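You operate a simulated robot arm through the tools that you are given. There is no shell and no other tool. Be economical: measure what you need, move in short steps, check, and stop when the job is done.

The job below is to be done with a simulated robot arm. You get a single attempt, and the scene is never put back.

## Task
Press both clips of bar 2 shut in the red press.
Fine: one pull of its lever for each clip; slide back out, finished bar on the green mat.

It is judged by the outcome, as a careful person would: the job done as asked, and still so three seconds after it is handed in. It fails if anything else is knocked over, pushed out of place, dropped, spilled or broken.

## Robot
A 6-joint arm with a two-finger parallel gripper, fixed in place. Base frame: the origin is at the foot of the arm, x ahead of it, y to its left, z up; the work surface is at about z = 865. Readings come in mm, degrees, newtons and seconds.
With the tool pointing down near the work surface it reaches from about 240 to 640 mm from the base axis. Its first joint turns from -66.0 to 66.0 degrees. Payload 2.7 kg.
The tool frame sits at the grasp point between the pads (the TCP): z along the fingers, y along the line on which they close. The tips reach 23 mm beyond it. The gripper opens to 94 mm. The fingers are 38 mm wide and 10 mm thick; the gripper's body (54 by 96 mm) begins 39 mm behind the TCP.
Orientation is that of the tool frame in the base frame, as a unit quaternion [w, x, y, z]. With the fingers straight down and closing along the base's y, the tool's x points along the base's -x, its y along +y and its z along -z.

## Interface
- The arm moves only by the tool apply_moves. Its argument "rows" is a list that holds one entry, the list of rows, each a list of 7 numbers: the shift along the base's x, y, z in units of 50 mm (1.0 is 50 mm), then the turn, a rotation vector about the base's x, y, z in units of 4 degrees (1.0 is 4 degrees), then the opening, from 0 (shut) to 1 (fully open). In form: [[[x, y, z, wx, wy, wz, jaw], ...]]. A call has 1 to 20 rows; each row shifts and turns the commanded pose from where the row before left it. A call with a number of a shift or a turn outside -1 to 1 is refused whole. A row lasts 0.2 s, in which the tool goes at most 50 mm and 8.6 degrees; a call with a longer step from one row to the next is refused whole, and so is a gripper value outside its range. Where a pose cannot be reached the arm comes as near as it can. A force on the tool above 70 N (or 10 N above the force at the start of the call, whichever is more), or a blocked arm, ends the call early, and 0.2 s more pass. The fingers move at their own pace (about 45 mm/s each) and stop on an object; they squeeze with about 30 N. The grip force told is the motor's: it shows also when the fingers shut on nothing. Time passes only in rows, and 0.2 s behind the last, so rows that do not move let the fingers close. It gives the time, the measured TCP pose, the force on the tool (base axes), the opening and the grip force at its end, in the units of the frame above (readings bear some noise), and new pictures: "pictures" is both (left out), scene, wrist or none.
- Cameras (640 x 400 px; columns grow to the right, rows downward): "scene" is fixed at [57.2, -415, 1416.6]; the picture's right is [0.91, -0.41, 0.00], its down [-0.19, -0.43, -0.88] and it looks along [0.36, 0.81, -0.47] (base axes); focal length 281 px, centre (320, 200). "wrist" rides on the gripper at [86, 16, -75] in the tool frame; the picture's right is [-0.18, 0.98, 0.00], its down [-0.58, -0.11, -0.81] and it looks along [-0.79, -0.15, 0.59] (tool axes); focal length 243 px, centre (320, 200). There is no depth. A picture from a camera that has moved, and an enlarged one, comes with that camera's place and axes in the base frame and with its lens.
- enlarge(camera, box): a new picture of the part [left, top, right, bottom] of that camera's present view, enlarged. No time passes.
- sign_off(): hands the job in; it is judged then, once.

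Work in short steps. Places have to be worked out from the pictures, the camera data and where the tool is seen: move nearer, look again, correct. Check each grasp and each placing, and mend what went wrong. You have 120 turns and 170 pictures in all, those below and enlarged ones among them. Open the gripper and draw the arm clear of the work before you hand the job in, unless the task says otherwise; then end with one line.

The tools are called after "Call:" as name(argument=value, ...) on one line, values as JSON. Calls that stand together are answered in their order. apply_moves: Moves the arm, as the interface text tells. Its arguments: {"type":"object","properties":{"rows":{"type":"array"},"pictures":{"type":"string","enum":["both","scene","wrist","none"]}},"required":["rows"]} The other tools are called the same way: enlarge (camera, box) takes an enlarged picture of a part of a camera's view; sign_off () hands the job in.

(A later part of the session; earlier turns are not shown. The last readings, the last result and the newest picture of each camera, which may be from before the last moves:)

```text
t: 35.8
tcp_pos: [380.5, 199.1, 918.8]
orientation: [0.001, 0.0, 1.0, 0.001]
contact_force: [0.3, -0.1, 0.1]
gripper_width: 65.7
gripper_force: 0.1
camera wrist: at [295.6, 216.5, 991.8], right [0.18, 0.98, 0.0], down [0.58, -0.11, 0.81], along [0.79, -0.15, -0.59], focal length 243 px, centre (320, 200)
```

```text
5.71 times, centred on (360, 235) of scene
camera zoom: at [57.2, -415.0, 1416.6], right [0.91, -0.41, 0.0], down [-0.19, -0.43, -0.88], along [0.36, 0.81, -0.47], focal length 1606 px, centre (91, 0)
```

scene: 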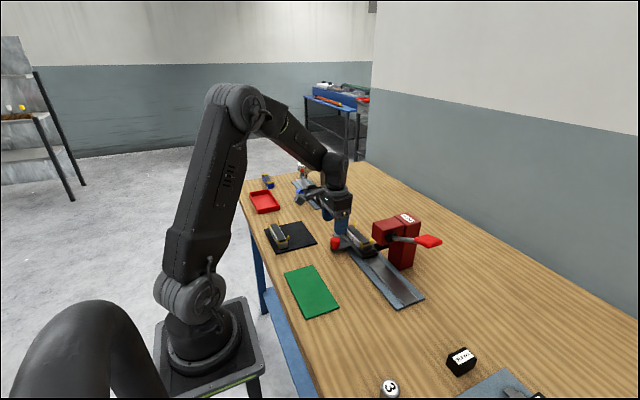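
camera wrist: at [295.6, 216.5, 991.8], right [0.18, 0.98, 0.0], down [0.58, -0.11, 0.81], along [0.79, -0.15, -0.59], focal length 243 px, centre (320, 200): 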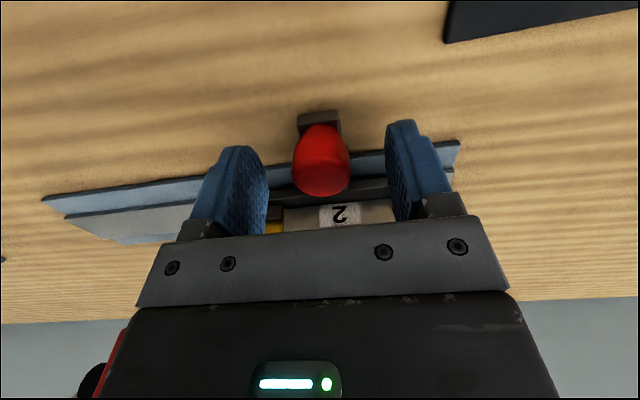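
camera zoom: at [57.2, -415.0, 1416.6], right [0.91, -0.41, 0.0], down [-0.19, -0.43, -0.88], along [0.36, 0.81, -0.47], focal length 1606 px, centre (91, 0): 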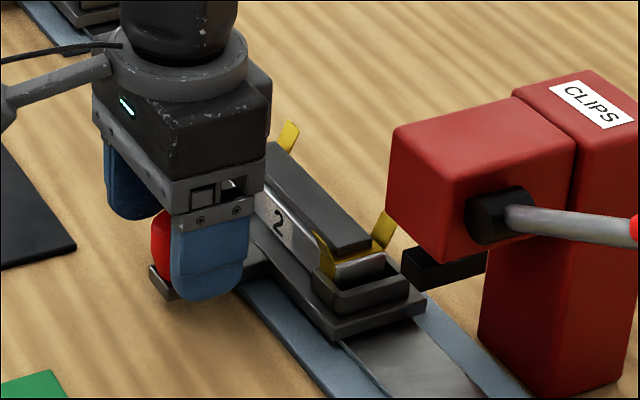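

The knob sits between the fingers; I close on it.

Call:
apply_moves(rows=[[[0, 0, 0, 0, 0, 0, 0.4], [0, 0, 0, 0, 0, 0, 0.15], [0, 0, 0, 0, 0, 0, 0.15], [0, 0, 0, 0, 0, 0, 0.15]]], pictures="wrist")

Call:
enlarge(camera="scene", box=[330, 195, 430, 265])

```text
t: 36.8
tcp_pos: [381.3, 200.4, 917.9]
orientation: [0.001, -0.001, 1.0, 0.001]
contact_force: [0.5, 0.1, 0.2]
gripper_width: 29.8
gripper_force: 45.0
camera wrist: at [295.6, 216.5, 991.9], right [0.18, 0.98, 0.0], down [0.58, -0.11, 0.81], along [0.79, -0.15, -0.59], focal length 243 px, centre (320, 200)
```

wrist: 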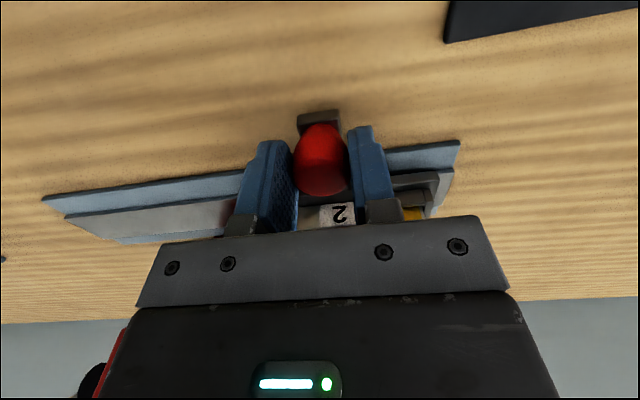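

```text
5.71 times, centred on (380, 230) of scene
camera zoom: at [57.2, -415.0, 1416.6], right [0.91, -0.41, 0.0], down [-0.19, -0.43, -0.88], along [0.36, 0.81, -0.47], focal length 1606 px, centre (-23, 29)
```

zoom: 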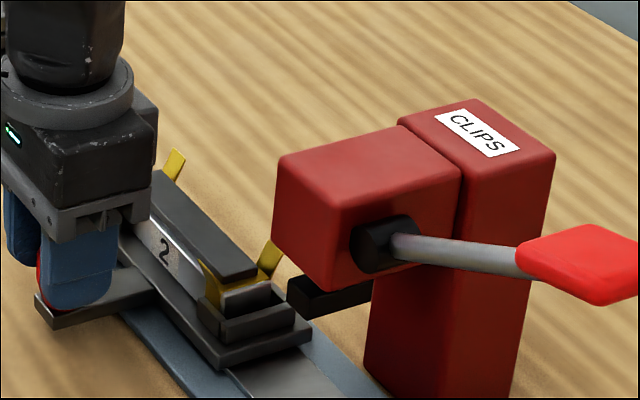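

Knob firmly gripped. I slide the carriage 45 mm toward the press and look at the clip versus the black ram.

Call:
apply_moves(rows=[[[0, -0.15, 0, 0, 0, 0, 0.15], [0, -0.25, 0, 0, 0, 0, 0.15], [0, -0.25, 0, 0, 0, 0, 0.15], [0, -0.25, 0, 0, 0, 0, 0.15], [0, 0, 0, 0, 0, 0, 0.15]]], pictures="wrist")

Call:
enlarge(camera="scene", box=[330, 205, 430, 275])

```text
t: 38.0
tcp_pos: [381.1, 156.1, 918.4]
orientation: [0.001, 0.0, 1.0, 0.001]
contact_force: [-2.4, 1.0, 17.4]
gripper_width: 29.7
gripper_force: 44.3
camera wrist: at [295.5, 171.6, 991.7], right [0.18, 0.98, 0.0], down [0.58, -0.11, 0.81], along [0.79, -0.15, -0.59], focal length 243 px, centre (320, 200)
```

wrist: 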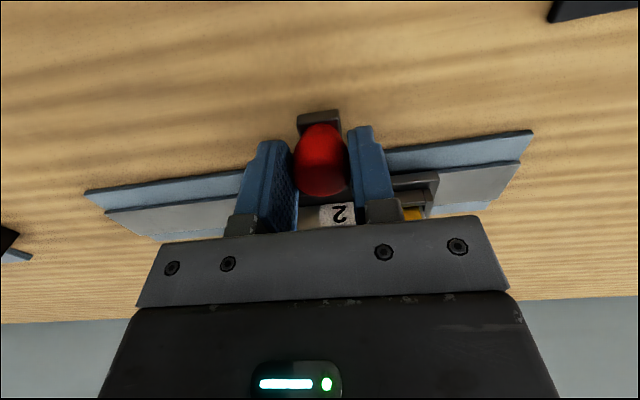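

```text
5.71 times, centred on (380, 240) of scene
camera zoom: at [57.0, -415.1, 1416.5], right [0.91, -0.41, 0.0], down [-0.19, -0.43, -0.88], along [0.36, 0.81, -0.47], focal length 1606 px, centre (-23, -29)
```

zoom: 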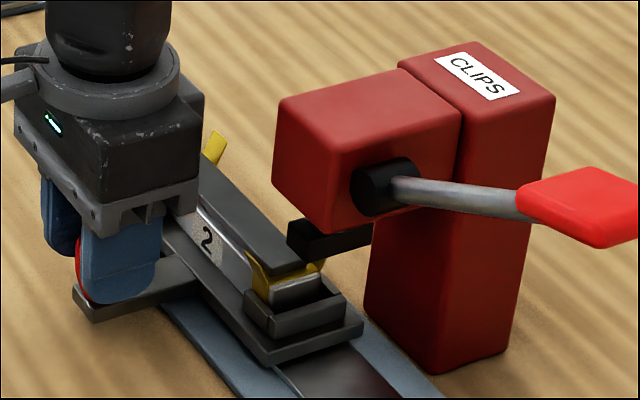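

The carriage moves freely. Ram triangulates to y≈71–88; I zoom in to measure the near clip's current position.

Call:
enlarge(camera="scene", box=[360, 235, 400, 265])

```text
13.33 times, centred on (380, 250) of scene
camera zoom: at [57.0, -415.1, 1416.5], right [0.91, -0.41, 0.0], down [-0.19, -0.43, -0.88], along [0.36, 0.81, -0.47], focal length 3748 px, centre (-480, -467)
```

zoom: 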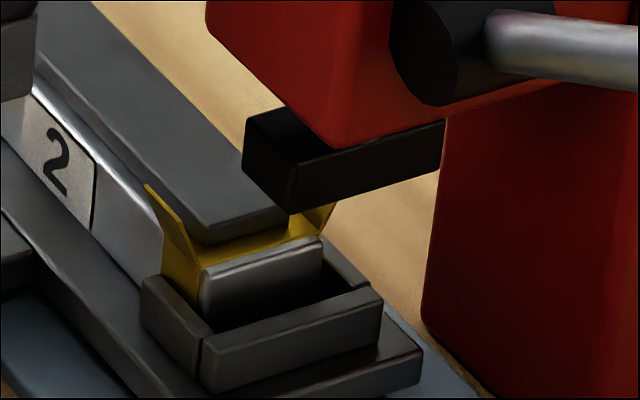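

Clip spans y≈104–118, so it needs about −32 mm to sit under the ram. I slide that far, release and lift for a check from the −x side.

Call:
apply_moves(rows=[[[0, -0.15, 0, 0, 0, 0, 0.15], [0, -0.2, 0, 0, 0, 0, 0.15], [0, -0.2, 0, 0, 0, 0, 0.15], [0, -0.09, 0, 0, 0, 0, 0.15], [0, 0, 0, 0, 0, 0, 0.15]]], pictures="none")

Call:
enlarge(camera="scene", box=[360, 235, 400, 265])

Call:
apply_moves(rows=[[[0, 0, 0, 0, 0, 0, 0.6], [0, 0, 0, 0, 0, 0, 0.7], [0, 0, 0, 0, 0, 0, 0.7], [0, 0, 0.3, 0, 0, 0, 0.7], [0, 0, 0.5, 0, 0, 0, 0.7], [0, -0.2, 0.5, 0, 0, 0, 0.7], [-0.1, -0.4, 0.5, 0, 0, 0, 0.7], [0, 0, 0, 0, 0, 0, 0.7]]], pictures="wrist")

Call:
enlarge(camera="wrist", box=[220, 80, 400, 220])

```text
t: 39.2
tcp_pos: [380.9, 121.9, 917.1]
orientation: [0.0, -0.001, 1.0, 0.001]
contact_force: [-10.0, 0.3, 30.8]
gripper_width: 29.8
gripper_force: 45.1
```

```text
13.33 times, centred on (380, 250) of scene
camera zoom: at [56.6, -415.1, 1416.5], right [0.91, -0.41, 0.0], down [-0.19, -0.43, -0.88], along [0.36, 0.81, -0.47], focal length 3748 px, centre (-480, -467)
```

zoom: 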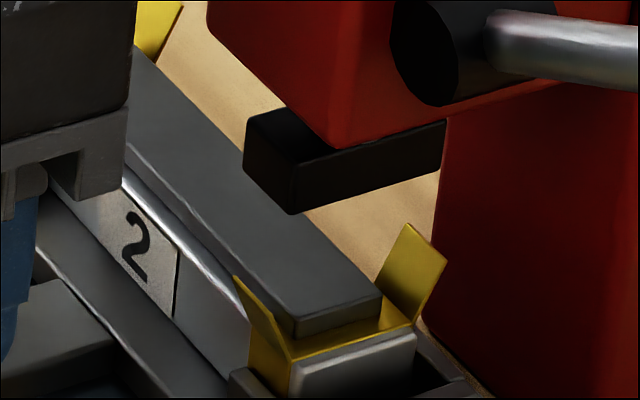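

```text
t: 41.0
tcp_pos: [375.1, 92.3, 1007.9]
orientation: [0.001, 0.0, 1.0, 0.001]
contact_force: [-0.5, 0.2, 0.7]
gripper_width: 65.8
gripper_force: 0.0
camera wrist: at [289.2, 108.4, 1082.2], right [0.18, 0.98, 0.0], down [0.58, -0.11, 0.81], along [0.79, -0.15, -0.59], focal length 243 px, centre (320, 200)
```

wrist: 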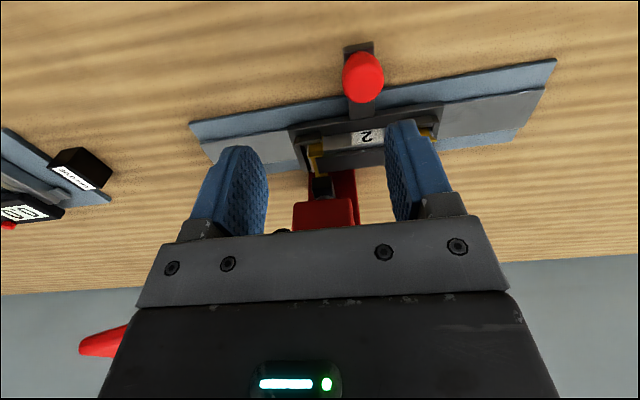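

```text
2.86 times, centred on (310, 150) of wrist
camera zoom: at [289.2, 108.4, 1082.2], right [0.18, 0.98, 0.0], down [0.58, -0.11, 0.81], along [0.79, -0.15, -0.59], focal length 693 px, centre (349, 343)
```

zoom: 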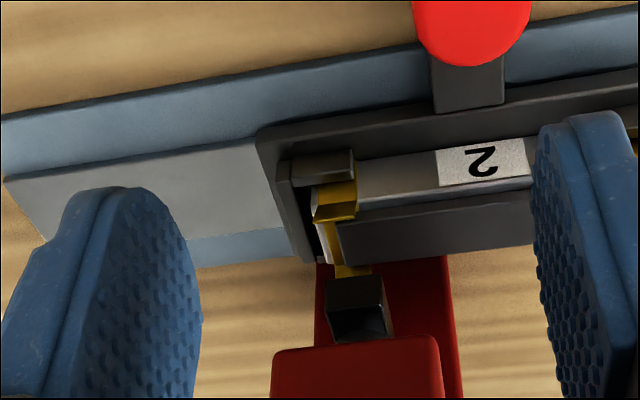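

Good view: ram (y≈81) appears a few mm +y of the clip (≈75–77). I enlarge further to pin down the offset.

Call:
enlarge(camera="wrist", box=[290, 120, 370, 210])

```text
4.44 times, centred on (330, 165) of wrist
camera zoom: at [289.2, 108.4, 1082.2], right [0.18, 0.98, 0.0], down [0.58, -0.11, 0.81], along [0.79, -0.15, -0.59], focal length 1078 px, centre (276, 356)
```

zoom: 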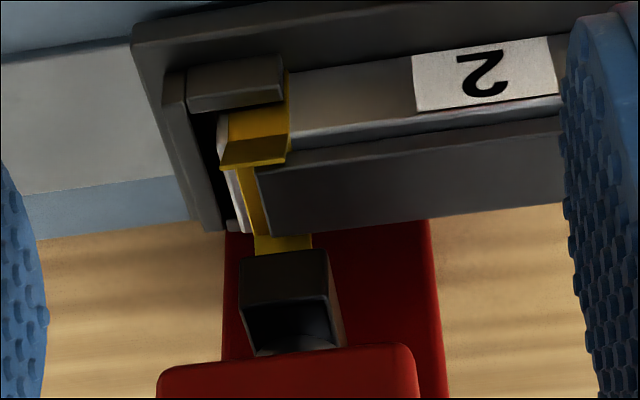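

Consistent result: the clip is centred at 76, the ram at ≈80.5. I go back to the knob, regrip and shift +4.5 mm.

Call:
apply_moves(rows=[[[0.12, 0.6, 0, 0, 0, 0, 0.7], [0, 0, -0.6, 0, 0, 0, 0.7], [0, 0, -0.6, 0, 0, 0, 0.7], [0, 0, -0.6, 0, 0, 0, 0.7], [0, 0, 0, 0, 0, 0, 0.7], [0, 0, 0, 0, 0, 0, 0.35], [0, 0, 0, 0, 0, 0, 0.15], [0, 0, 0, 0, 0, 0, 0.15], [0, 0, 0, 0, 0, 0, 0.15]]], pictures="none")

```text
t: 43.0
tcp_pos: [383.4, 121.3, 917.7]
orientation: [0.0, -0.001, 1.0, 0.0]
contact_force: [0.0, -0.3, -3.9]
gripper_width: 29.9
gripper_force: 45.0
```

Regripped at y≈121.6; I shift to y≈126, release, and back off to the same viewpoint.

Call:
apply_moves(rows=[[[0, 0.09, 0, 0, 0, 0, 0.15], [0, 0, 0, 0, 0, 0, 0.15], [0, 0, 0, 0, 0, 0, 0.15]]], pictures="none")

Call:
apply_moves(rows=[[[0, 0, 0, 0, 0, 0, 0.6], [0, 0, 0, 0, 0, 0, 0.7], [0, 0, 0, 0, 0, 0, 0.7], [0, 0, 0.3, 0, 0, 0, 0.7], [0, 0, 0.5, 0, 0, 0, 0.7], [0, -0.2, 0.5, 0, 0, 0, 0.7], [-0.1, -0.5, 0.5, 0, 0, 0, 0.7], [0, 0, 0, 0, 0, 0, 0.7]]], pictures="none")

Call:
enlarge(camera="wrist", box=[290, 120, 370, 210])

```text
t: 43.8
tcp_pos: [383.7, 127.9, 918.1]
orientation: [0.001, 0.0, 1.0, 0.001]
contact_force: [11.1, 0.3, -5.4]
gripper_width: 29.7
gripper_force: 44.8
```

```text
t: 45.6
tcp_pos: [379.4, 94.7, 1005.9]
orientation: [0.0, 0.001, 1.0, 0.0]
contact_force: [0.4, -0.1, -0.1]
gripper_width: 65.7
gripper_force: 0.1
```

```text
4.44 times, centred on (330, 165) of wrist
camera zoom: at [294.1, 110.1, 1080.0], right [0.18, 0.98, 0.0], down [0.58, -0.11, 0.81], along [0.79, -0.15, -0.59], focal length 1078 px, centre (276, 356)
```

zoom: 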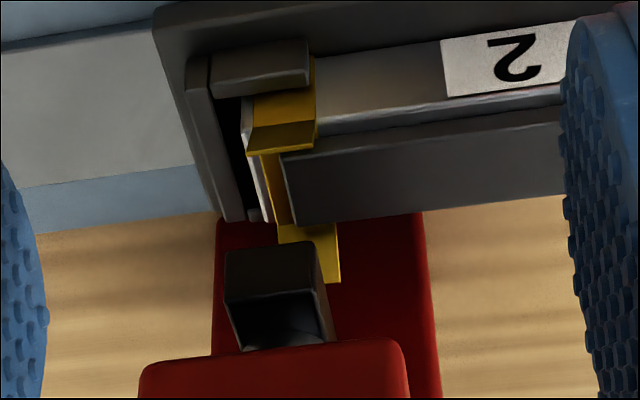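

Overshot: clip now at ≈84 versus ram 80.3. I regrip and go back about 3.8 mm, using smaller steps.

Call:
apply_moves(rows=[[[0.06, 0.66, 0, 0, 0, 0, 0.7], [0, 0, -0.6, 0, 0, 0, 0.7], [0, 0, -0.6, 0, 0, 0, 0.7], [0, 0, -0.56, 0, 0, 0, 0.7], [0, 0, 0, 0, 0, 0, 0.7], [0, 0, 0, 0, 0, 0, 0.35], [0, 0, 0, 0, 0, 0, 0.15], [0, 0, 0, 0, 0, 0, 0.15], [0, 0, 0, 0, 0, 0, 0.15]]], pictures="none")

```text
t: 47.6
tcp_pos: [383.2, 126.7, 918.2]
orientation: [0.0, 0.0, 1.0, 0.0]
contact_force: [0.1, 0.5, -4.7]
gripper_width: 30.0
gripper_force: 45.0
```

Holding; I shift −3.5 mm and recheck.

Call:
apply_moves(rows=[[[0, -0.04, 0, 0, 0, 0, 0.15], [0, -0.03, 0, 0, 0, 0, 0.15], [0, 0, 0, 0, 0, 0, 0.15], [0, 0, 0, 0, 0, 0, 0.15]]], pictures="none")

Call:
apply_moves(rows=[[[0, 0, 0, 0, 0, 0, 0.6], [0, 0, 0, 0, 0, 0, 0.7], [0, 0, 0, 0, 0, 0, 0.7], [0, 0, 0.3, 0, 0, 0, 0.7], [0, 0, 0.5, 0, 0, 0, 0.7], [0, -0.2, 0.5, 0, 0, 0, 0.7], [-0.1, -0.4, 0.5, 0, 0, 0, 0.7], [0, 0, 0, 0, 0, 0, 0.7]]], pictures="none")

Call:
enlarge(camera="wrist", box=[290, 120, 370, 210])

```text
t: 48.6
tcp_pos: [382.1, 122.3, 918.7]
orientation: [0.001, 0.0, 1.0, 0.001]
contact_force: [17.6, -1.2, -27.5]
gripper_width: 30.0
gripper_force: 45.4
```

```text
t: 50.4
tcp_pos: [376.0, 94.2, 1007.5]
orientation: [0.001, 0.0, 1.0, 0.001]
contact_force: [0.2, 0.1, 0.7]
gripper_width: 65.7
gripper_force: 0.2
```

```text
4.44 times, centred on (330, 165) of wrist
camera zoom: at [291.4, 109.5, 1081.9], right [0.18, 0.98, 0.0], down [0.58, -0.11, 0.81], along [0.79, -0.15, -0.59], focal length 1078 px, centre (276, 356)
```

zoom: 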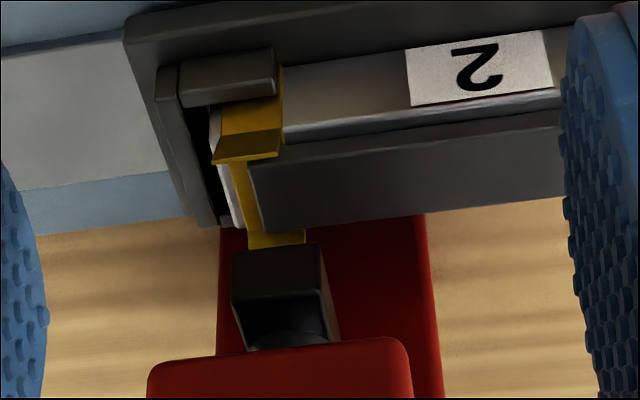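

Clip is back at ≈76 (ram 80.4); the knob should be held at y≈125. I regrip and read the position.

Call:
apply_moves(rows=[[[0.12, 0.62, 0, 0, 0, 0, 0.7], [0, 0, -0.6, 0, 0, 0, 0.7], [0, 0, -0.6, 0, 0, 0, 0.7], [0, 0, -0.6, 0, 0, 0, 0.7], [0, 0, 0, 0, 0, 0, 0.7], [0, 0, 0, 0, 0, 0, 0.35], [0, 0, 0, 0, 0, 0, 0.15], [0, 0, 0, 0, 0, 0, 0.15], [0, 0, 0, 0, 0, 0, 0.15]]], pictures="none")

Call:
apply_moves(rows=[[[0, 0.02, 0, 0, 0, 0, 0.15], [0, 0, 0, 0, 0, 0, 0.15], [0, 0, 0, 0, 0, 0, 0.15]]], pictures="none")

```text
t: 52.4
tcp_pos: [382.3, 122.6, 918.7]
orientation: [0.001, 0.0, 1.0, 0.001]
contact_force: [0.3, -0.1, -4.0]
gripper_width: 29.9
gripper_force: 45.3
```

```text
t: 53.2
tcp_pos: [383.5, 124.2, 919.0]
orientation: [0.001, 0.0, 1.0, 0.001]
contact_force: [8.5, -1.2, -7.3]
gripper_width: 29.9
gripper_force: 44.8
```

Call:
apply_moves(rows=[[[0, 0.025, 0, 0, 0, 0, 0.15], [0, 0, 0, 0, 0, 0, 0.15], [0, 0, 0, 0, 0, 0, 0.15]]], pictures="none")

Call:
apply_moves(rows=[[[0, 0, 0, 0, 0, 0, 0.6], [0, 0, 0, 0, 0, 0, 0.7], [0, 0, 0, 0, 0, 0, 0.7], [0, 0, 0.3, 0, 0, 0, 0.7], [0, 0, 0.5, 0, 0, 0, 0.7], [0, -0.2, 0.5, 0, 0, 0, 0.7], [-0.1, -0.4, 0.5, 0, 0, 0, 0.7], [0, 0, 0, 0, 0, 0, 0.7]]], pictures="none")

Call:
enlarge(camera="wrist", box=[290, 120, 370, 210])

```text
t: 54.0
tcp_pos: [383.1, 126.7, 918.5]
orientation: [0.001, 0.0, 1.0, 0.001]
contact_force: [12.6, 0.1, -17.2]
gripper_width: 29.7
gripper_force: 44.5
```

```text
t: 55.8
tcp_pos: [376.9, 96.1, 1010.7]
orientation: [0.001, 0.0, 1.0, 0.001]
contact_force: [-0.1, 0.0, 0.0]
gripper_width: 65.7
gripper_force: 0.0
```

```text
4.44 times, centred on (330, 165) of wrist
camera zoom: at [290.5, 111.8, 1084.6], right [0.18, 0.98, 0.0], down [0.58, -0.11, 0.81], along [0.79, -0.15, -0.59], focal length 1078 px, centre (276, 356)
```

zoom: 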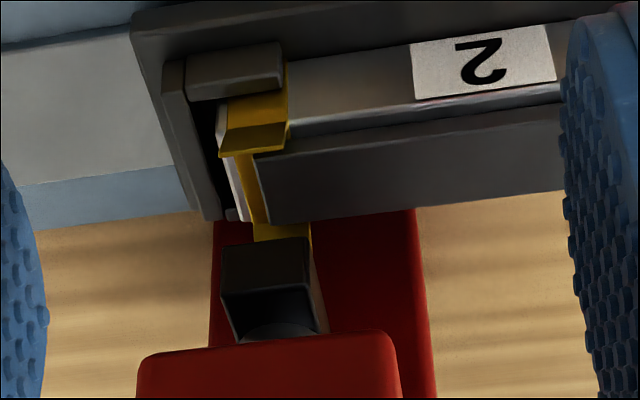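

Clip now within 1 mm of the ram centre. Next, with fingers shut, I rise and go above the lever handle, near (462, −67, 1062).

Call:
apply_moves(rows=[[[0, 0, 0.7, 0, 0, 0, 0.3], [0, 0, 0.8, 0, 0, 0, 0], [0, -0.4, 0.7, 0, 0, 0, 0], [0, -0.8, 0, 0, 0, 0, 0], [0.5, -0.8, 0, 0, 0, 0, 0], [0.6, -0.8, 0, 0, 0, 0, 0], [0.6, -0.46, 0, 0, 0, 0, 0], [0, 0, 0, 0, 0, 0, 0]]])

Call:
enlarge(camera="scene", box=[360, 170, 460, 240])

```text
t: 57.6
tcp_pos: [459.2, -66.9, 1117.5]
orientation: [0.001, 0.0, 1.0, 0.0]
contact_force: [0.1, 0.4, -0.3]
gripper_width: 0.0
gripper_force: 30.3
camera wrist: at [373.9, -51.9, 1191.9], right [0.18, 0.98, 0.0], down [0.58, -0.11, 0.81], along [0.79, -0.15, -0.59], focal length 243 px, centre (320, 200)
```

scene: 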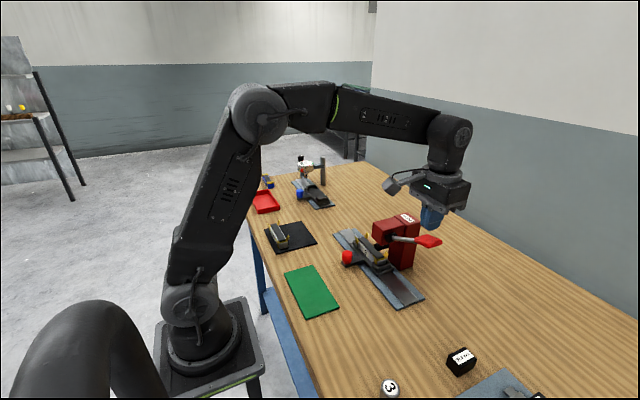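
wrist: 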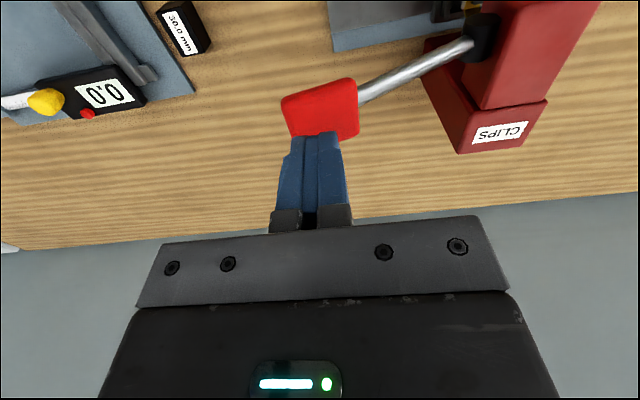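

```text
5.71 times, centred on (410, 205) of scene
camera zoom: at [57.2, -415.0, 1416.6], right [0.91, -0.41, 0.0], down [-0.19, -0.43, -0.88], along [0.36, 0.81, -0.47], focal length 1606 px, centre (-194, 171)
```

zoom: 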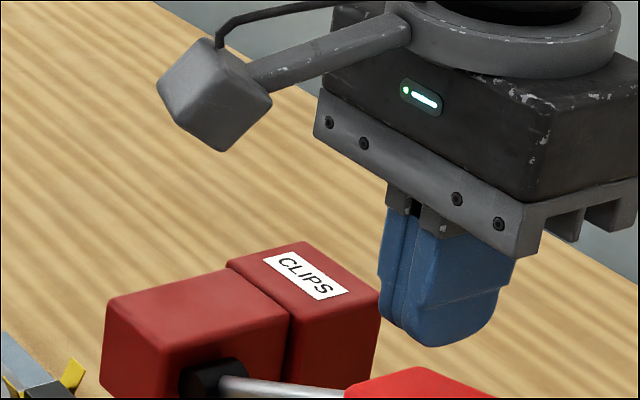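

The tool is right above the handle. I go down in small steps, pushing the handle down and watching the force.

Call:
apply_moves(rows=[[[-0.02, -0.06, -0.3, 0, 0, 0, 0], [0, 0, -0.3, 0, 0, 0, 0], [0, 0, -0.2, 0, 0, 0, 0], [0, 0, -0.2, 0, 0, 0, 0], [0, 0, 0, 0, 0, 0, 0]]])

Call:
enlarge(camera="scene", box=[350, 195, 450, 265])

```text
t: 58.8
tcp_pos: [460.8, -71.8, 1067.8]
orientation: [0.001, 0.0, 1.0, 0.0]
contact_force: [-0.7, -3.5, 5.6]
gripper_width: 0.0
gripper_force: 29.5
camera wrist: at [375.1, -55.6, 1142.8], right [0.18, 0.98, 0.0], down [0.58, -0.11, 0.81], along [0.79, -0.15, -0.59], focal length 243 px, centre (320, 200)
```

scene: 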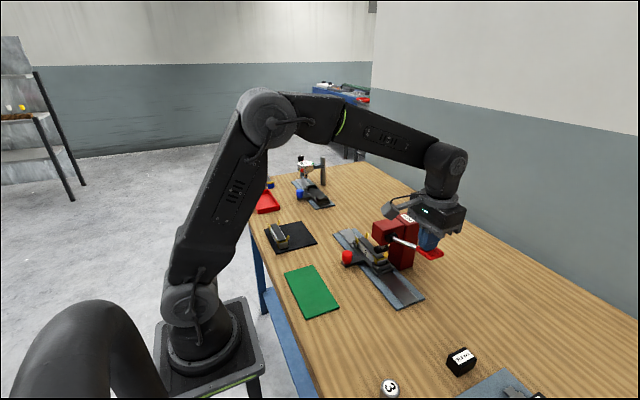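
wrist: 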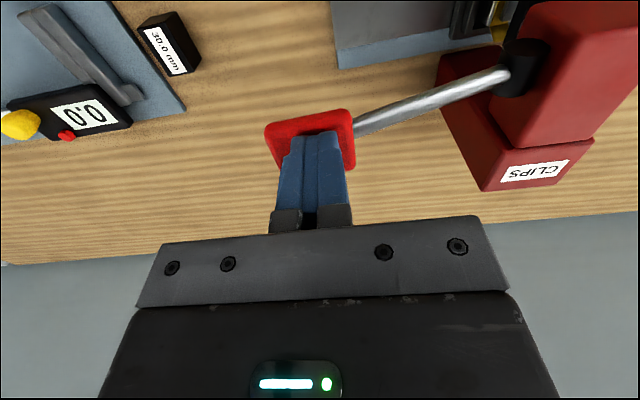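

```text
5.71 times, centred on (400, 230) of scene
camera zoom: at [57.1, -415.1, 1416.5], right [0.91, -0.41, 0.0], down [-0.19, -0.43, -0.88], along [0.36, 0.81, -0.47], focal length 1606 px, centre (-137, 29)
```

zoom: 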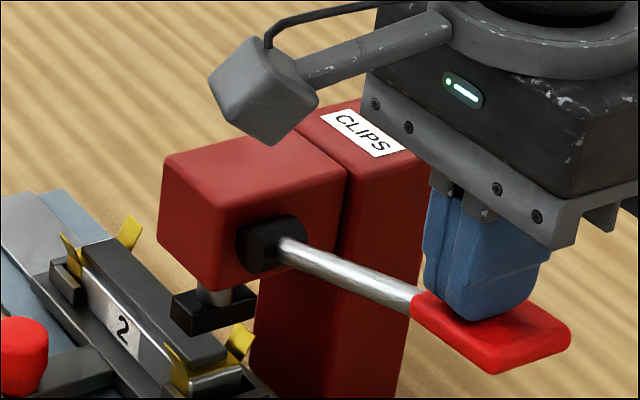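

The lever turns down and the ram is descending. I continue in 8–10 mm steps, with pressure rising expected at the clip.

Call:
apply_moves(rows=[[[0, 0, -0.2, 0, 0, 0, 0], [0, 0, -0.2, 0, 0, 0, 0], [0, 0, -0.2, 0, 0, 0, 0], [0, 0, -0.2, 0, 0, 0, 0], [0, 0, 0, 0, 0, 0, 0]]], pictures="none")

Call:
enlarge(camera="scene", box=[350, 200, 450, 270])

```text
t: 60.0
tcp_pos: [461.0, -73.8, 1032.2]
orientation: [0.005, -0.001, 1.0, -0.002]
contact_force: [-12.1, -16.8, 41.4]
gripper_width: 0.0
gripper_force: 30.6
```

```text
5.71 times, centred on (400, 235) of scene
camera zoom: at [56.3, -415.4, 1416.5], right [0.91, -0.41, 0.0], down [-0.19, -0.43, -0.88], along [0.36, 0.81, -0.47], focal length 1606 px, centre (-137, 0)
```

zoom: 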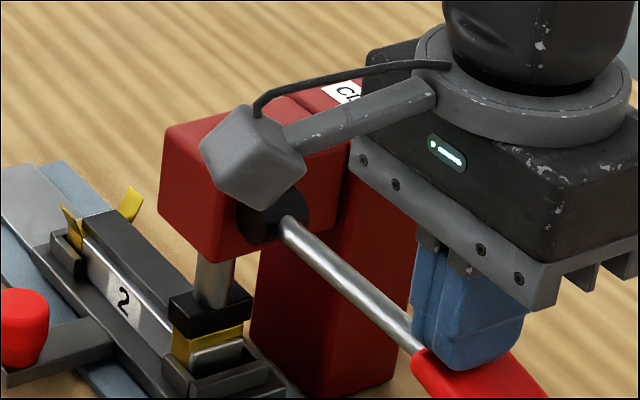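

The ram is on the clip and the wings look folded, with 41 N. I press slightly more to complete the stroke.

Call:
apply_moves(rows=[[[0, 0, -0.08, 0, 0, 0, 0], [0, 0, -0.08, 0, 0, 0, 0], [0, 0, 0, 0, 0, 0, 0]]], pictures="none")

Call:
enlarge(camera="scene", box=[350, 200, 450, 270])

```text
t: 60.5
tcp_pos: [460.5, -72.7, 1033.3]
orientation: [0.006, -0.002, 1.0, -0.004]
contact_force: [-8.9, -2.1, 10.9]
gripper_width: 0.0
gripper_force: 29.6
stopped in row 2: the force on the tool passed its limit (the readings are from after the stop); the commanded pose is now the measured one
```

```text
5.71 times, centred on (400, 235) of scene
camera zoom: at [56.8, -415.0, 1416.6], right [0.91, -0.41, 0.0], down [-0.19, -0.43, -0.88], along [0.36, 0.81, -0.47], focal length 1606 px, centre (-137, 0)
```

zoom: 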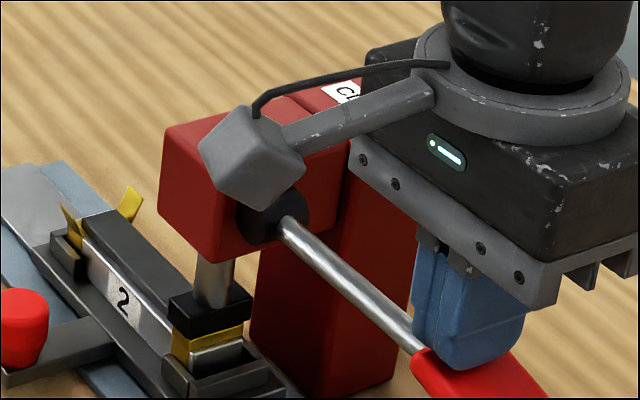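

The lever hit its hard stop. I raise the tool and see if the lever returns by itself.

Call:
apply_moves(rows=[[[0, 0, 0.3, 0, 0, 0, 0], [0, 0, 0.4, 0, 0, 0, 0], [0, 0, 0.5, 0, 0, 0, 0], [0, 0, 0.6, 0, 0, 0, 0], [0, 0, 0, 0, 0, 0, 0]]], pictures="scene")

Call:
enlarge(camera="scene", box=[350, 205, 450, 275])

```text
t: 61.7
tcp_pos: [460.1, -73.8, 1123.1]
orientation: [0.006, -0.001, 1.0, -0.002]
contact_force: [0.2, 0.1, -0.3]
gripper_width: 0.1
gripper_force: 29.9
```

scene: 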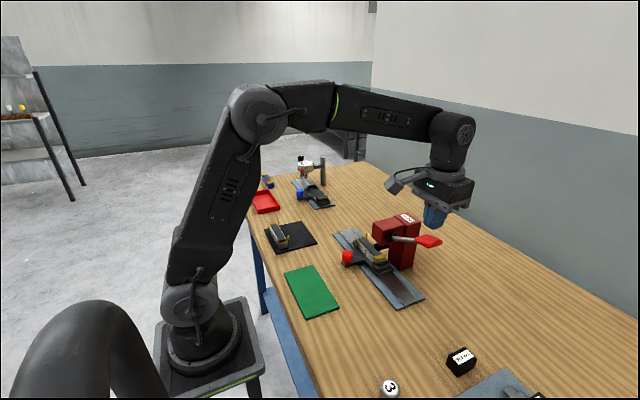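

```text
5.71 times, centred on (400, 240) of scene
camera zoom: at [57.2, -415.0, 1416.6], right [0.91, -0.41, 0.0], down [-0.19, -0.43, -0.88], along [0.36, 0.81, -0.47], focal length 1606 px, centre (-137, -29)
```

zoom: 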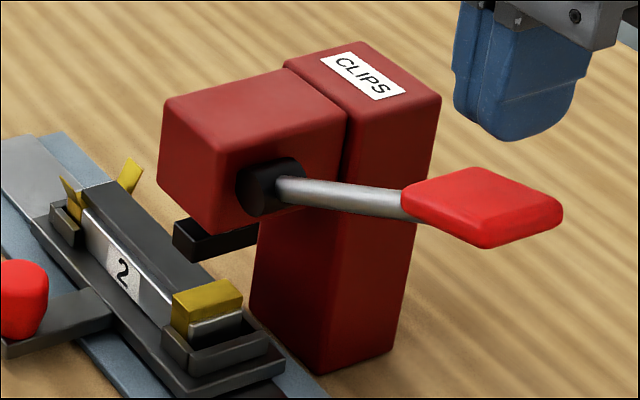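

First clip is folded flat and the lever sprang back. I return to the knob (382, 126) and grip it.

Call:
apply_moves(rows=[[[-0.8, 0.4, 0, 0, 0, 0, 0.3], [-0.76, 0.8, 0, 0, 0, 0, 0.7], [0, 0.9, 0, 0, 0, 0, 0.7], [0, 0.9, -0.3, 0, 0, 0, 0.7], [0, 0.98, -0.8, 0, 0, 0, 0.7], [0, 0, -0.9, 0, 0, 0, 0.7], [0, 0, -0.9, 0, 0, 0, 0.7], [0, 0, -0.6, 0, 0, 0, 0.7], [0, 0, 0, 0, 0, 0, 0.7]]], pictures="wrist")

```text
refused: row 2 steps farther than a row can; nothing moved
```

Call:
apply_moves(rows=[[[-0.8, 0.4, 0, 0, 0, 0, 0.3], [-0.76, 0.5, 0, 0, 0, 0, 0.7], [0, 0.9, 0, 0, 0, 0, 0.7], [0, 0.9, -0.3, 0, 0, 0, 0.7], [0, 0.6, -0.7, 0, 0, 0, 0.7], [0, 0.68, -0.6, 0, 0, 0, 0.7], [0, 0, -0.9, 0, 0, 0, 0.7], [0, 0, -0.9, 0, 0, 0, 0.7], [0, 0, -0.7, 0, 0, 0, 0.7], [0, 0, 0, 0, 0, 0, 0.7]]], pictures="wrist")

```text
t: 63.9
tcp_pos: [384.0, 124.6, 917.4]
orientation: [0.007, -0.002, 1.0, -0.002]
contact_force: [-0.1, 0.1, -0.3]
gripper_width: 65.5
gripper_force: 0.1
camera wrist: at [297.2, 141.6, 990.6], right [0.18, 0.98, 0.0], down [0.57, -0.1, 0.81], along [0.8, -0.15, -0.58], focal length 243 px, centre (320, 200)
```

wrist: 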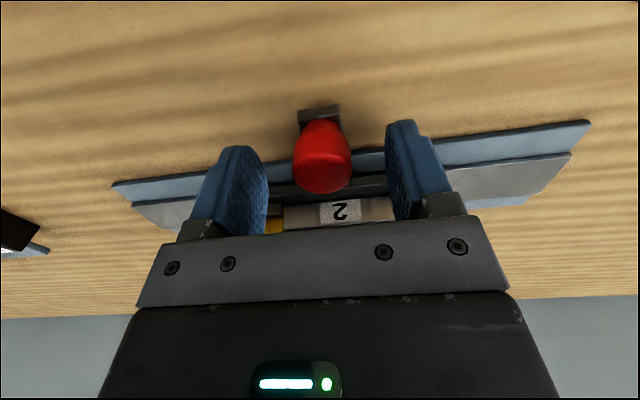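

Knob between the fingers. I grip and slide the carriage ~99 mm further in −y.

Call:
apply_moves(rows=[[[0, 0, 0, 0, 0, 0, 0.35], [0, 0, 0, 0, 0, 0, 0.15], [0, 0, 0, 0, 0, 0, 0.15], [0, 0, 0, 0, 0, 0, 0.15], [0, -0.18, 0, 0, 0, 0, 0.15], [0, -0.25, 0, 0, 0, 0, 0.15], [0, -0.25, 0, 0, 0, 0, 0.15], [0, -0.25, 0, 0, 0, 0, 0.15], [0, -0.25, 0, 0, 0, 0, 0.15], [0, -0.25, 0, 0, 0, 0, 0.15], [0, -0.25, 0, 0, 0, 0, 0.15], [0, -0.15, 0, 0, 0, 0, 0.15], [0, -0.12, 0, 0, 0, 0, 0.15], [0, 0, 0, 0, 0, 0, 0.15]]], pictures="none")

Call:
enlarge(camera="scene", box=[340, 210, 440, 310])

```text
t: 66.9
tcp_pos: [383.4, 30.6, 917.5]
orientation: [0.007, -0.002, 1.0, -0.001]
contact_force: [-15.9, 16.1, 27.2]
gripper_width: 29.8
gripper_force: 45.3
```

```text
4.00 times, centred on (390, 260) of scene
camera zoom: at [56.5, -414.7, 1416.7], right [0.91, -0.41, 0.0], down [-0.19, -0.43, -0.88], along [0.36, 0.81, -0.47], focal length 1124 px, centre (40, -40)
```

zoom: 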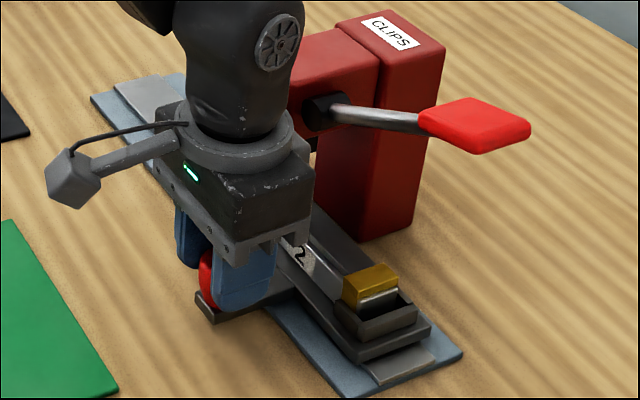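

The slide stopped at y≈30.6 with ~16 N; possibly an end stop. I release and look from the same viewpoint.

Call:
apply_moves(rows=[[[0, 0, 0, 0, 0, 0, 0.6], [0, 0, 0, 0, 0, 0, 0.7], [0, 0, 0, 0, 0, 0, 0.7], [0, 0, 0.3, 0, 0, 0, 0.7], [0, 0, 0.5, 0, 0, 0, 0.7], [-0.1, 0.5, 0.5, 0, 0, 0, 0.7], [0, 0.75, 0.5, 0, 0, 0, 0.7], [0, 0, 0, 0, 0, 0, 0.7]]], pictures="wrist")

Call:
enlarge(camera="wrist", box=[280, 110, 380, 210])

```text
t: 68.7
tcp_pos: [376.5, 91.6, 1005.9]
orientation: [0.007, -0.002, 1.0, -0.003]
contact_force: [0.9, -0.5, 0.9]
gripper_width: 65.9
gripper_force: 0.0
camera wrist: at [289.9, 107.9, 1078.8], right [0.18, 0.98, 0.0], down [0.57, -0.1, 0.81], along [0.8, -0.15, -0.58], focal length 243 px, centre (320, 200)
```

wrist: 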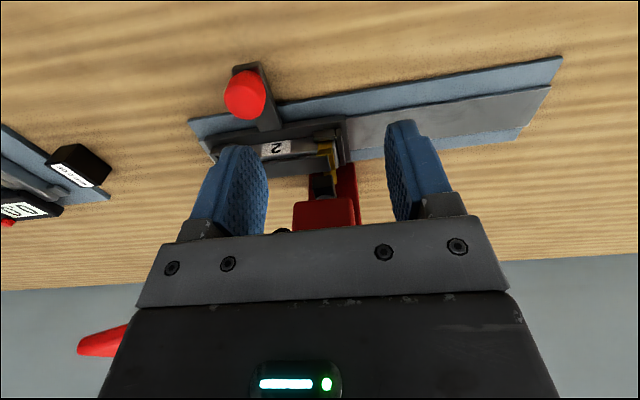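

```text
4.00 times, centred on (330, 160) of wrist
camera zoom: at [289.9, 107.9, 1078.8], right [0.18, 0.98, 0.0], down [0.57, -0.1, 0.81], along [0.8, -0.15, -0.58], focal length 970 px, centre (280, 360)
```

zoom: 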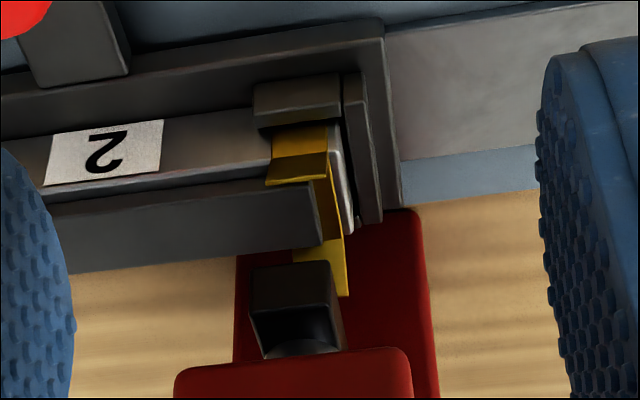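

The second clip is at ≈83.7, needing about −3.3 mm more. I regrip and nudge.

Call:
apply_moves(rows=[[[0.12, -0.62, 0, 0, 0, 0, 0.7], [0, -0.6, -0.5, 0, 0, 0, 0.7], [0, 0, -0.6, 0, 0, 0, 0.7], [0, 0, -0.66, 0, 0, 0, 0.7], [0, 0, 0, 0, 0, 0, 0.7], [0, 0, 0, 0, 0, 0, 0.35], [0, 0, 0, 0, 0, 0, 0.15], [0, 0, 0, 0, 0, 0, 0.15], [0, 0, 0, 0, 0, 0, 0.15]]], pictures="none")

Call:
apply_moves(rows=[[[0, -0.05, 0, 0, 0, 0, 0.15], [0, -0.02, 0, 0, 0, 0, 0.15], [0, 0, 0, 0, 0, 0, 0.15], [0, 0, 0, 0, 0, 0, 0.15]]], pictures="none")

```text
t: 70.7
tcp_pos: [384.8, 31.0, 918.4]
orientation: [0.006, -0.002, 1.0, -0.003]
contact_force: [0.5, -3.1, -4.6]
gripper_width: 29.9
gripper_force: 44.9
```

```text
t: 71.7
tcp_pos: [386.1, 29.7, 919.5]
orientation: [0.007, -0.003, 1.0, -0.002]
contact_force: [-10.3, 37.7, 15.1]
gripper_width: 29.6
gripper_force: 45.2
```

37.7 N resistance suggests the carriage end stop. I release and measure again from the viewpoint.

Call:
apply_moves(rows=[[[0, 0.06, 0, 0, 0, 0, 0.15], [0, 0, 0, 0, 0, 0, 0.6], [0, 0, 0, 0, 0, 0, 0.7], [0, 0, 0, 0, 0, 0, 0.7], [0, 0, 0.3, 0, 0, 0, 0.7], [0, 0, 0.5, 0, 0, 0, 0.7], [-0.15, 0.5, 0.5, 0, 0, 0, 0.7], [0, 0.75, 0.4, 0, 0, 0, 0.7], [0, 0, 0, 0, 0, 0, 0.7]]], pictures="none")

Call:
enlarge(camera="wrist", box=[280, 110, 380, 210])

Call:
enlarge(camera="scene", box=[360, 225, 440, 305])

```text
t: 73.7
tcp_pos: [376.9, 91.3, 1004.1]
orientation: [0.007, -0.002, 1.0, -0.003]
contact_force: [-0.5, -0.1, 0.2]
gripper_width: 66.0
gripper_force: 0.0
```

```text
4.00 times, centred on (330, 160) of wrist
camera zoom: at [291.2, 107.1, 1078.1], right [0.18, 0.98, 0.0], down [0.57, -0.1, 0.81], along [0.8, -0.15, -0.58], focal length 970 px, centre (280, 360)
```

zoom: 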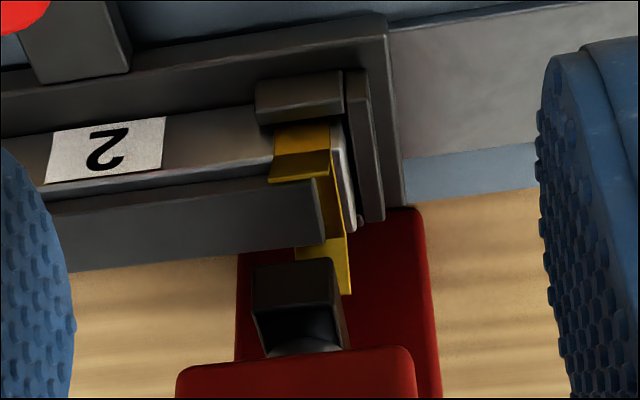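

```text
5.00 times, centred on (400, 265) of scene
camera zoom: at [57.2, -415.0, 1416.6], right [0.91, -0.41, 0.0], down [-0.19, -0.43, -0.88], along [0.36, 0.81, -0.47], focal length 1406 px, centre (-80, -125)
```

zoom: 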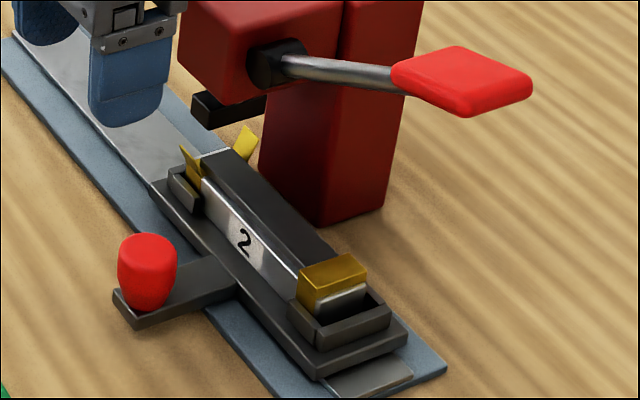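

The carriage is at its end stop with clip 2 about 3 mm +y of the ram. I check how much play the bar has in the pocket.

Call:
enlarge(camera="scene", box=[410, 272, 445, 302])

Call:
enlarge(camera="wrist", box=[335, 120, 385, 170])

```text
13.33 times, centred on (428, 287) of scene
camera zoom: at [57.2, -415.0, 1416.6], right [0.91, -0.41, 0.0], down [-0.19, -0.43, -0.88], along [0.36, 0.81, -0.47], focal length 3748 px, centre (-1113, -960)
```

zoom: 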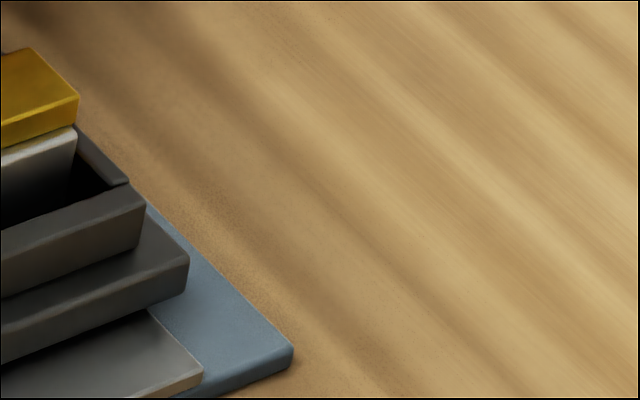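

```text
8.00 times, centred on (360, 145) of wrist
camera zoom: at [291.2, 107.1, 1078.1], right [0.18, 0.98, 0.0], down [0.57, -0.1, 0.81], along [0.8, -0.15, -0.58], focal length 1941 px, centre (0, 640)
```

zoom: 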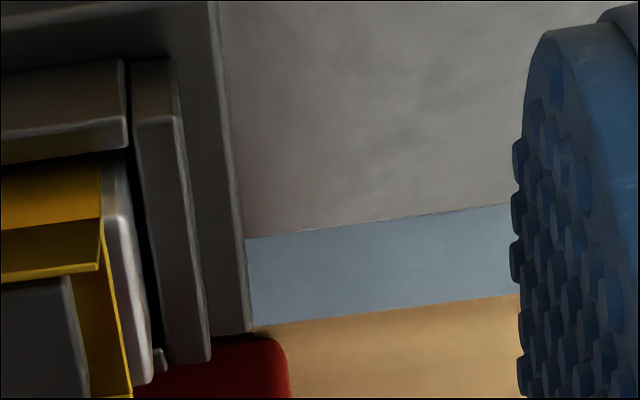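

The bar is within normal pocket play (1 mm vs 5 mm gaps) and the ram pad still covers nearly the full clip, with the carriage hard at its stop, so I go on to the lever.

Call:
apply_moves(rows=[[[0, 0, 0.8, 0, 0, 0, 0.3], [0, 0, 0.8, 0, 0, 0, 0], [0, -0.4, 0.7, 0, 0, 0, 0], [0, -0.8, 0, 0, 0, 0, 0], [0.5, -0.8, 0, 0, 0, 0, 0], [0.6, -0.75, 0, 0, 0, 0, 0], [0.56, -0.54, 0, 0, 0, 0, 0], [0, 0, -0.3, 0, 0, 0, 0], [0, 0, -0.3, 0, 0, 0, 0], [0, 0, 0, 0, 0, 0, 0]]])

Call:
enlarge(camera="scene", box=[360, 195, 460, 275])

```text
t: 75.9
tcp_pos: [459.1, -73.0, 1088.8]
orientation: [0.008, -0.001, 1.0, -0.002]
contact_force: [0.0, -1.9, 2.6]
gripper_width: 0.2
gripper_force: 29.6
camera wrist: at [372.6, -56.0, 1161.7], right [0.18, 0.98, 0.0], down [0.57, -0.1, 0.81], along [0.8, -0.15, -0.58], focal length 243 px, centre (320, 200)
```

scene: 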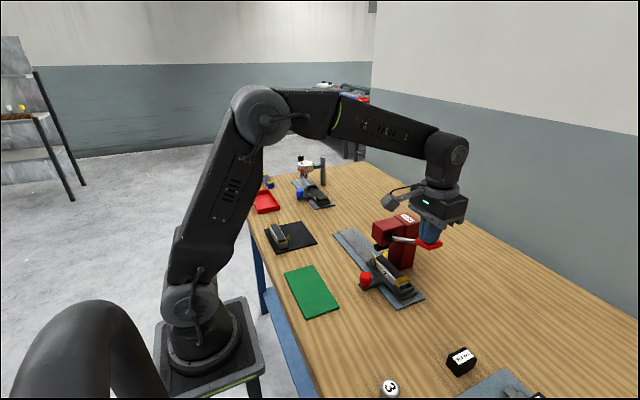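
wrist: 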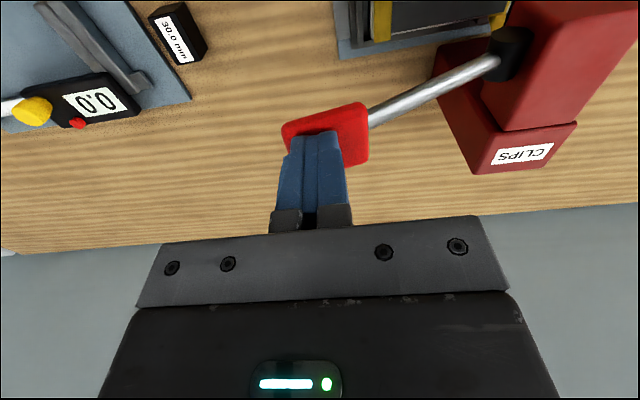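

```text
5.00 times, centred on (410, 235) of scene
camera zoom: at [57.2, -415.1, 1416.5], right [0.91, -0.41, 0.0], down [-0.19, -0.43, -0.88], along [0.36, 0.81, -0.47], focal length 1406 px, centre (-130, 25)
```

zoom: 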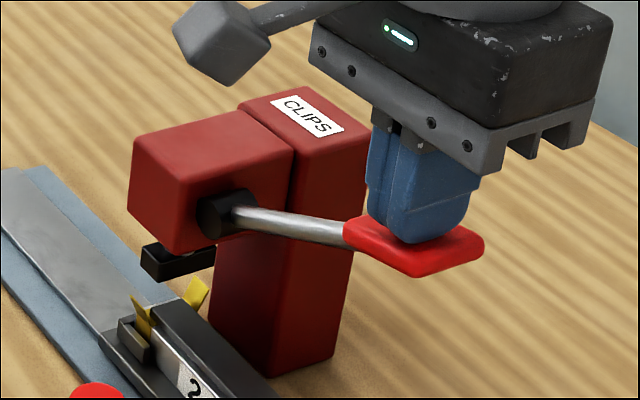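

The fingers just touch the handle. I press down to the stop in one smooth pull.

Call:
apply_moves(rows=[[[0, 0, -0.2, 0, 0, 0, 0], [0, 0, -0.2, 0, 0, 0, 0], [0, 0, -0.2, 0, 0, 0, 0], [0, 0, -0.2, 0, 0, 0, 0], [0, 0, -0.2, 0, 0, 0, 0], [0, 0, -0.15, 0, 0, 0, 0], [0, 0, -0.1, 0, 0, 0, 0], [0, 0, -0.08, 0, 0, 0, 0], [0, 0, -0.08, 0, 0, 0, 0], [0, 0, 0, 0, 0, 0, 0]]], pictures="none")

Call:
enlarge(camera="scene", box=[350, 205, 450, 285])

```text
t: 77.7
tcp_pos: [460.0, -74.2, 1032.2]
orientation: [0.012, -0.002, 1.0, -0.006]
contact_force: [-11.5, -2.6, 12.7]
gripper_width: 0.1
gripper_force: 30.0
stopped in row 8: the force on the tool passed its limit (the readings are from after the stop); the commanded pose is now the measured one
```

```text
5.00 times, centred on (400, 245) of scene
camera zoom: at [56.7, -415.0, 1416.6], right [0.91, -0.41, 0.0], down [-0.19, -0.43, -0.88], along [0.36, 0.81, -0.47], focal length 1406 px, centre (-80, -25)
```

zoom: 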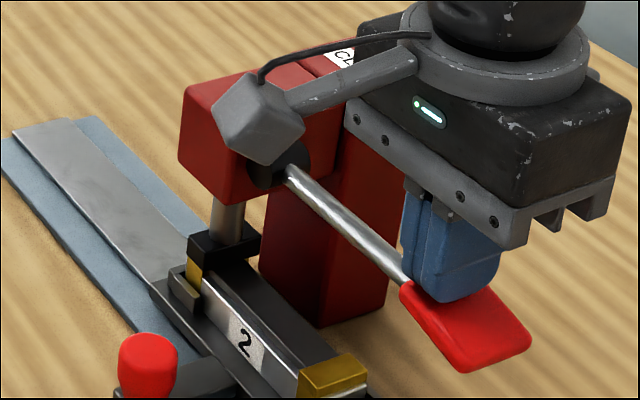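

Hard stop reached again at the same height. I raise and check clip 2.

Call:
apply_moves(rows=[[[0, 0, 0.3, 0, 0, 0, 0], [0, 0, 0.4, 0, 0, 0, 0], [0, 0, 0.5, 0, 0, 0, 0], [0, 0, 0.6, 0, 0, 0, 0], [0, 0, 0, 0, 0, 0, 0]]], pictures="none")

Call:
enlarge(camera="scene", box=[350, 205, 450, 305])

```text
t: 78.9
tcp_pos: [459.9, -73.3, 1121.8]
orientation: [0.012, -0.002, 1.0, -0.006]
contact_force: [0.6, 1.0, 0.6]
gripper_width: 0.1
gripper_force: 29.9
```

```text
4.00 times, centred on (400, 255) of scene
camera zoom: at [57.2, -415.0, 1416.6], right [0.91, -0.41, 0.0], down [-0.19, -0.43, -0.88], along [0.36, 0.81, -0.47], focal length 1124 px, centre (0, -20)
```

zoom: 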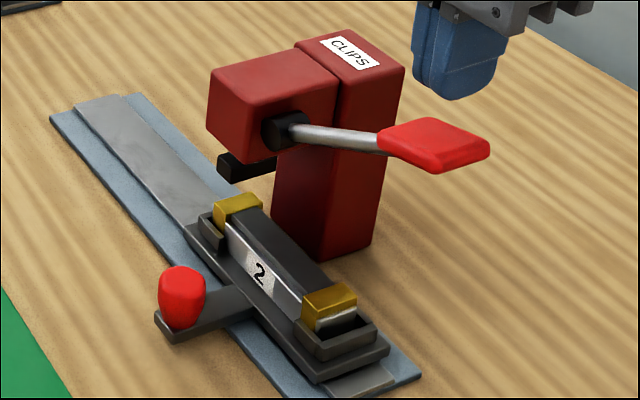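

Both clips are folded flat. I return to the knob (now at y≈30), correct the slight tool tilt, and grip it to slide the carriage back out.

Call:
apply_moves(rows=[[[-0.8, 0.4, 0, 0.17, 0.34, -0.05, 0.3], [-0.72, 0.5, 0, 0, 0, 0, 0.7], [0, 0.6, -0.6, 0, 0, 0, 0.7], [0, 0.57, -0.7, 0, 0, 0, 0.7], [0, 0, -0.9, 0, 0, 0, 0.7], [0, 0, -0.9, 0, 0, 0, 0.7], [0, 0, -0.9, 0, 0, 0, 0.7], [0, 0, 0, 0, 0, 0, 0.7]]], pictures="wrist")

```text
t: 80.7
tcp_pos: [388.2, 31.2, 917.6]
orientation: [0.0, -0.002, 1.0, -0.001]
contact_force: [0.0, 0.5, -0.7]
gripper_width: 65.8
gripper_force: 0.1
camera wrist: at [300.7, 46.2, 992.4], right [0.18, 0.98, 0.0], down [0.58, -0.11, 0.81], along [0.79, -0.15, -0.59], focal length 243 px, centre (320, 200)
```

wrist: 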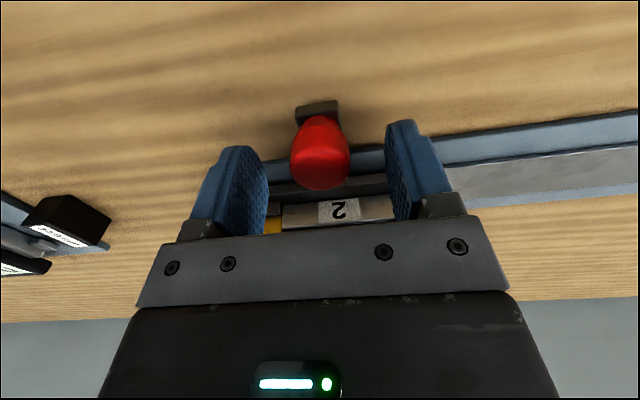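

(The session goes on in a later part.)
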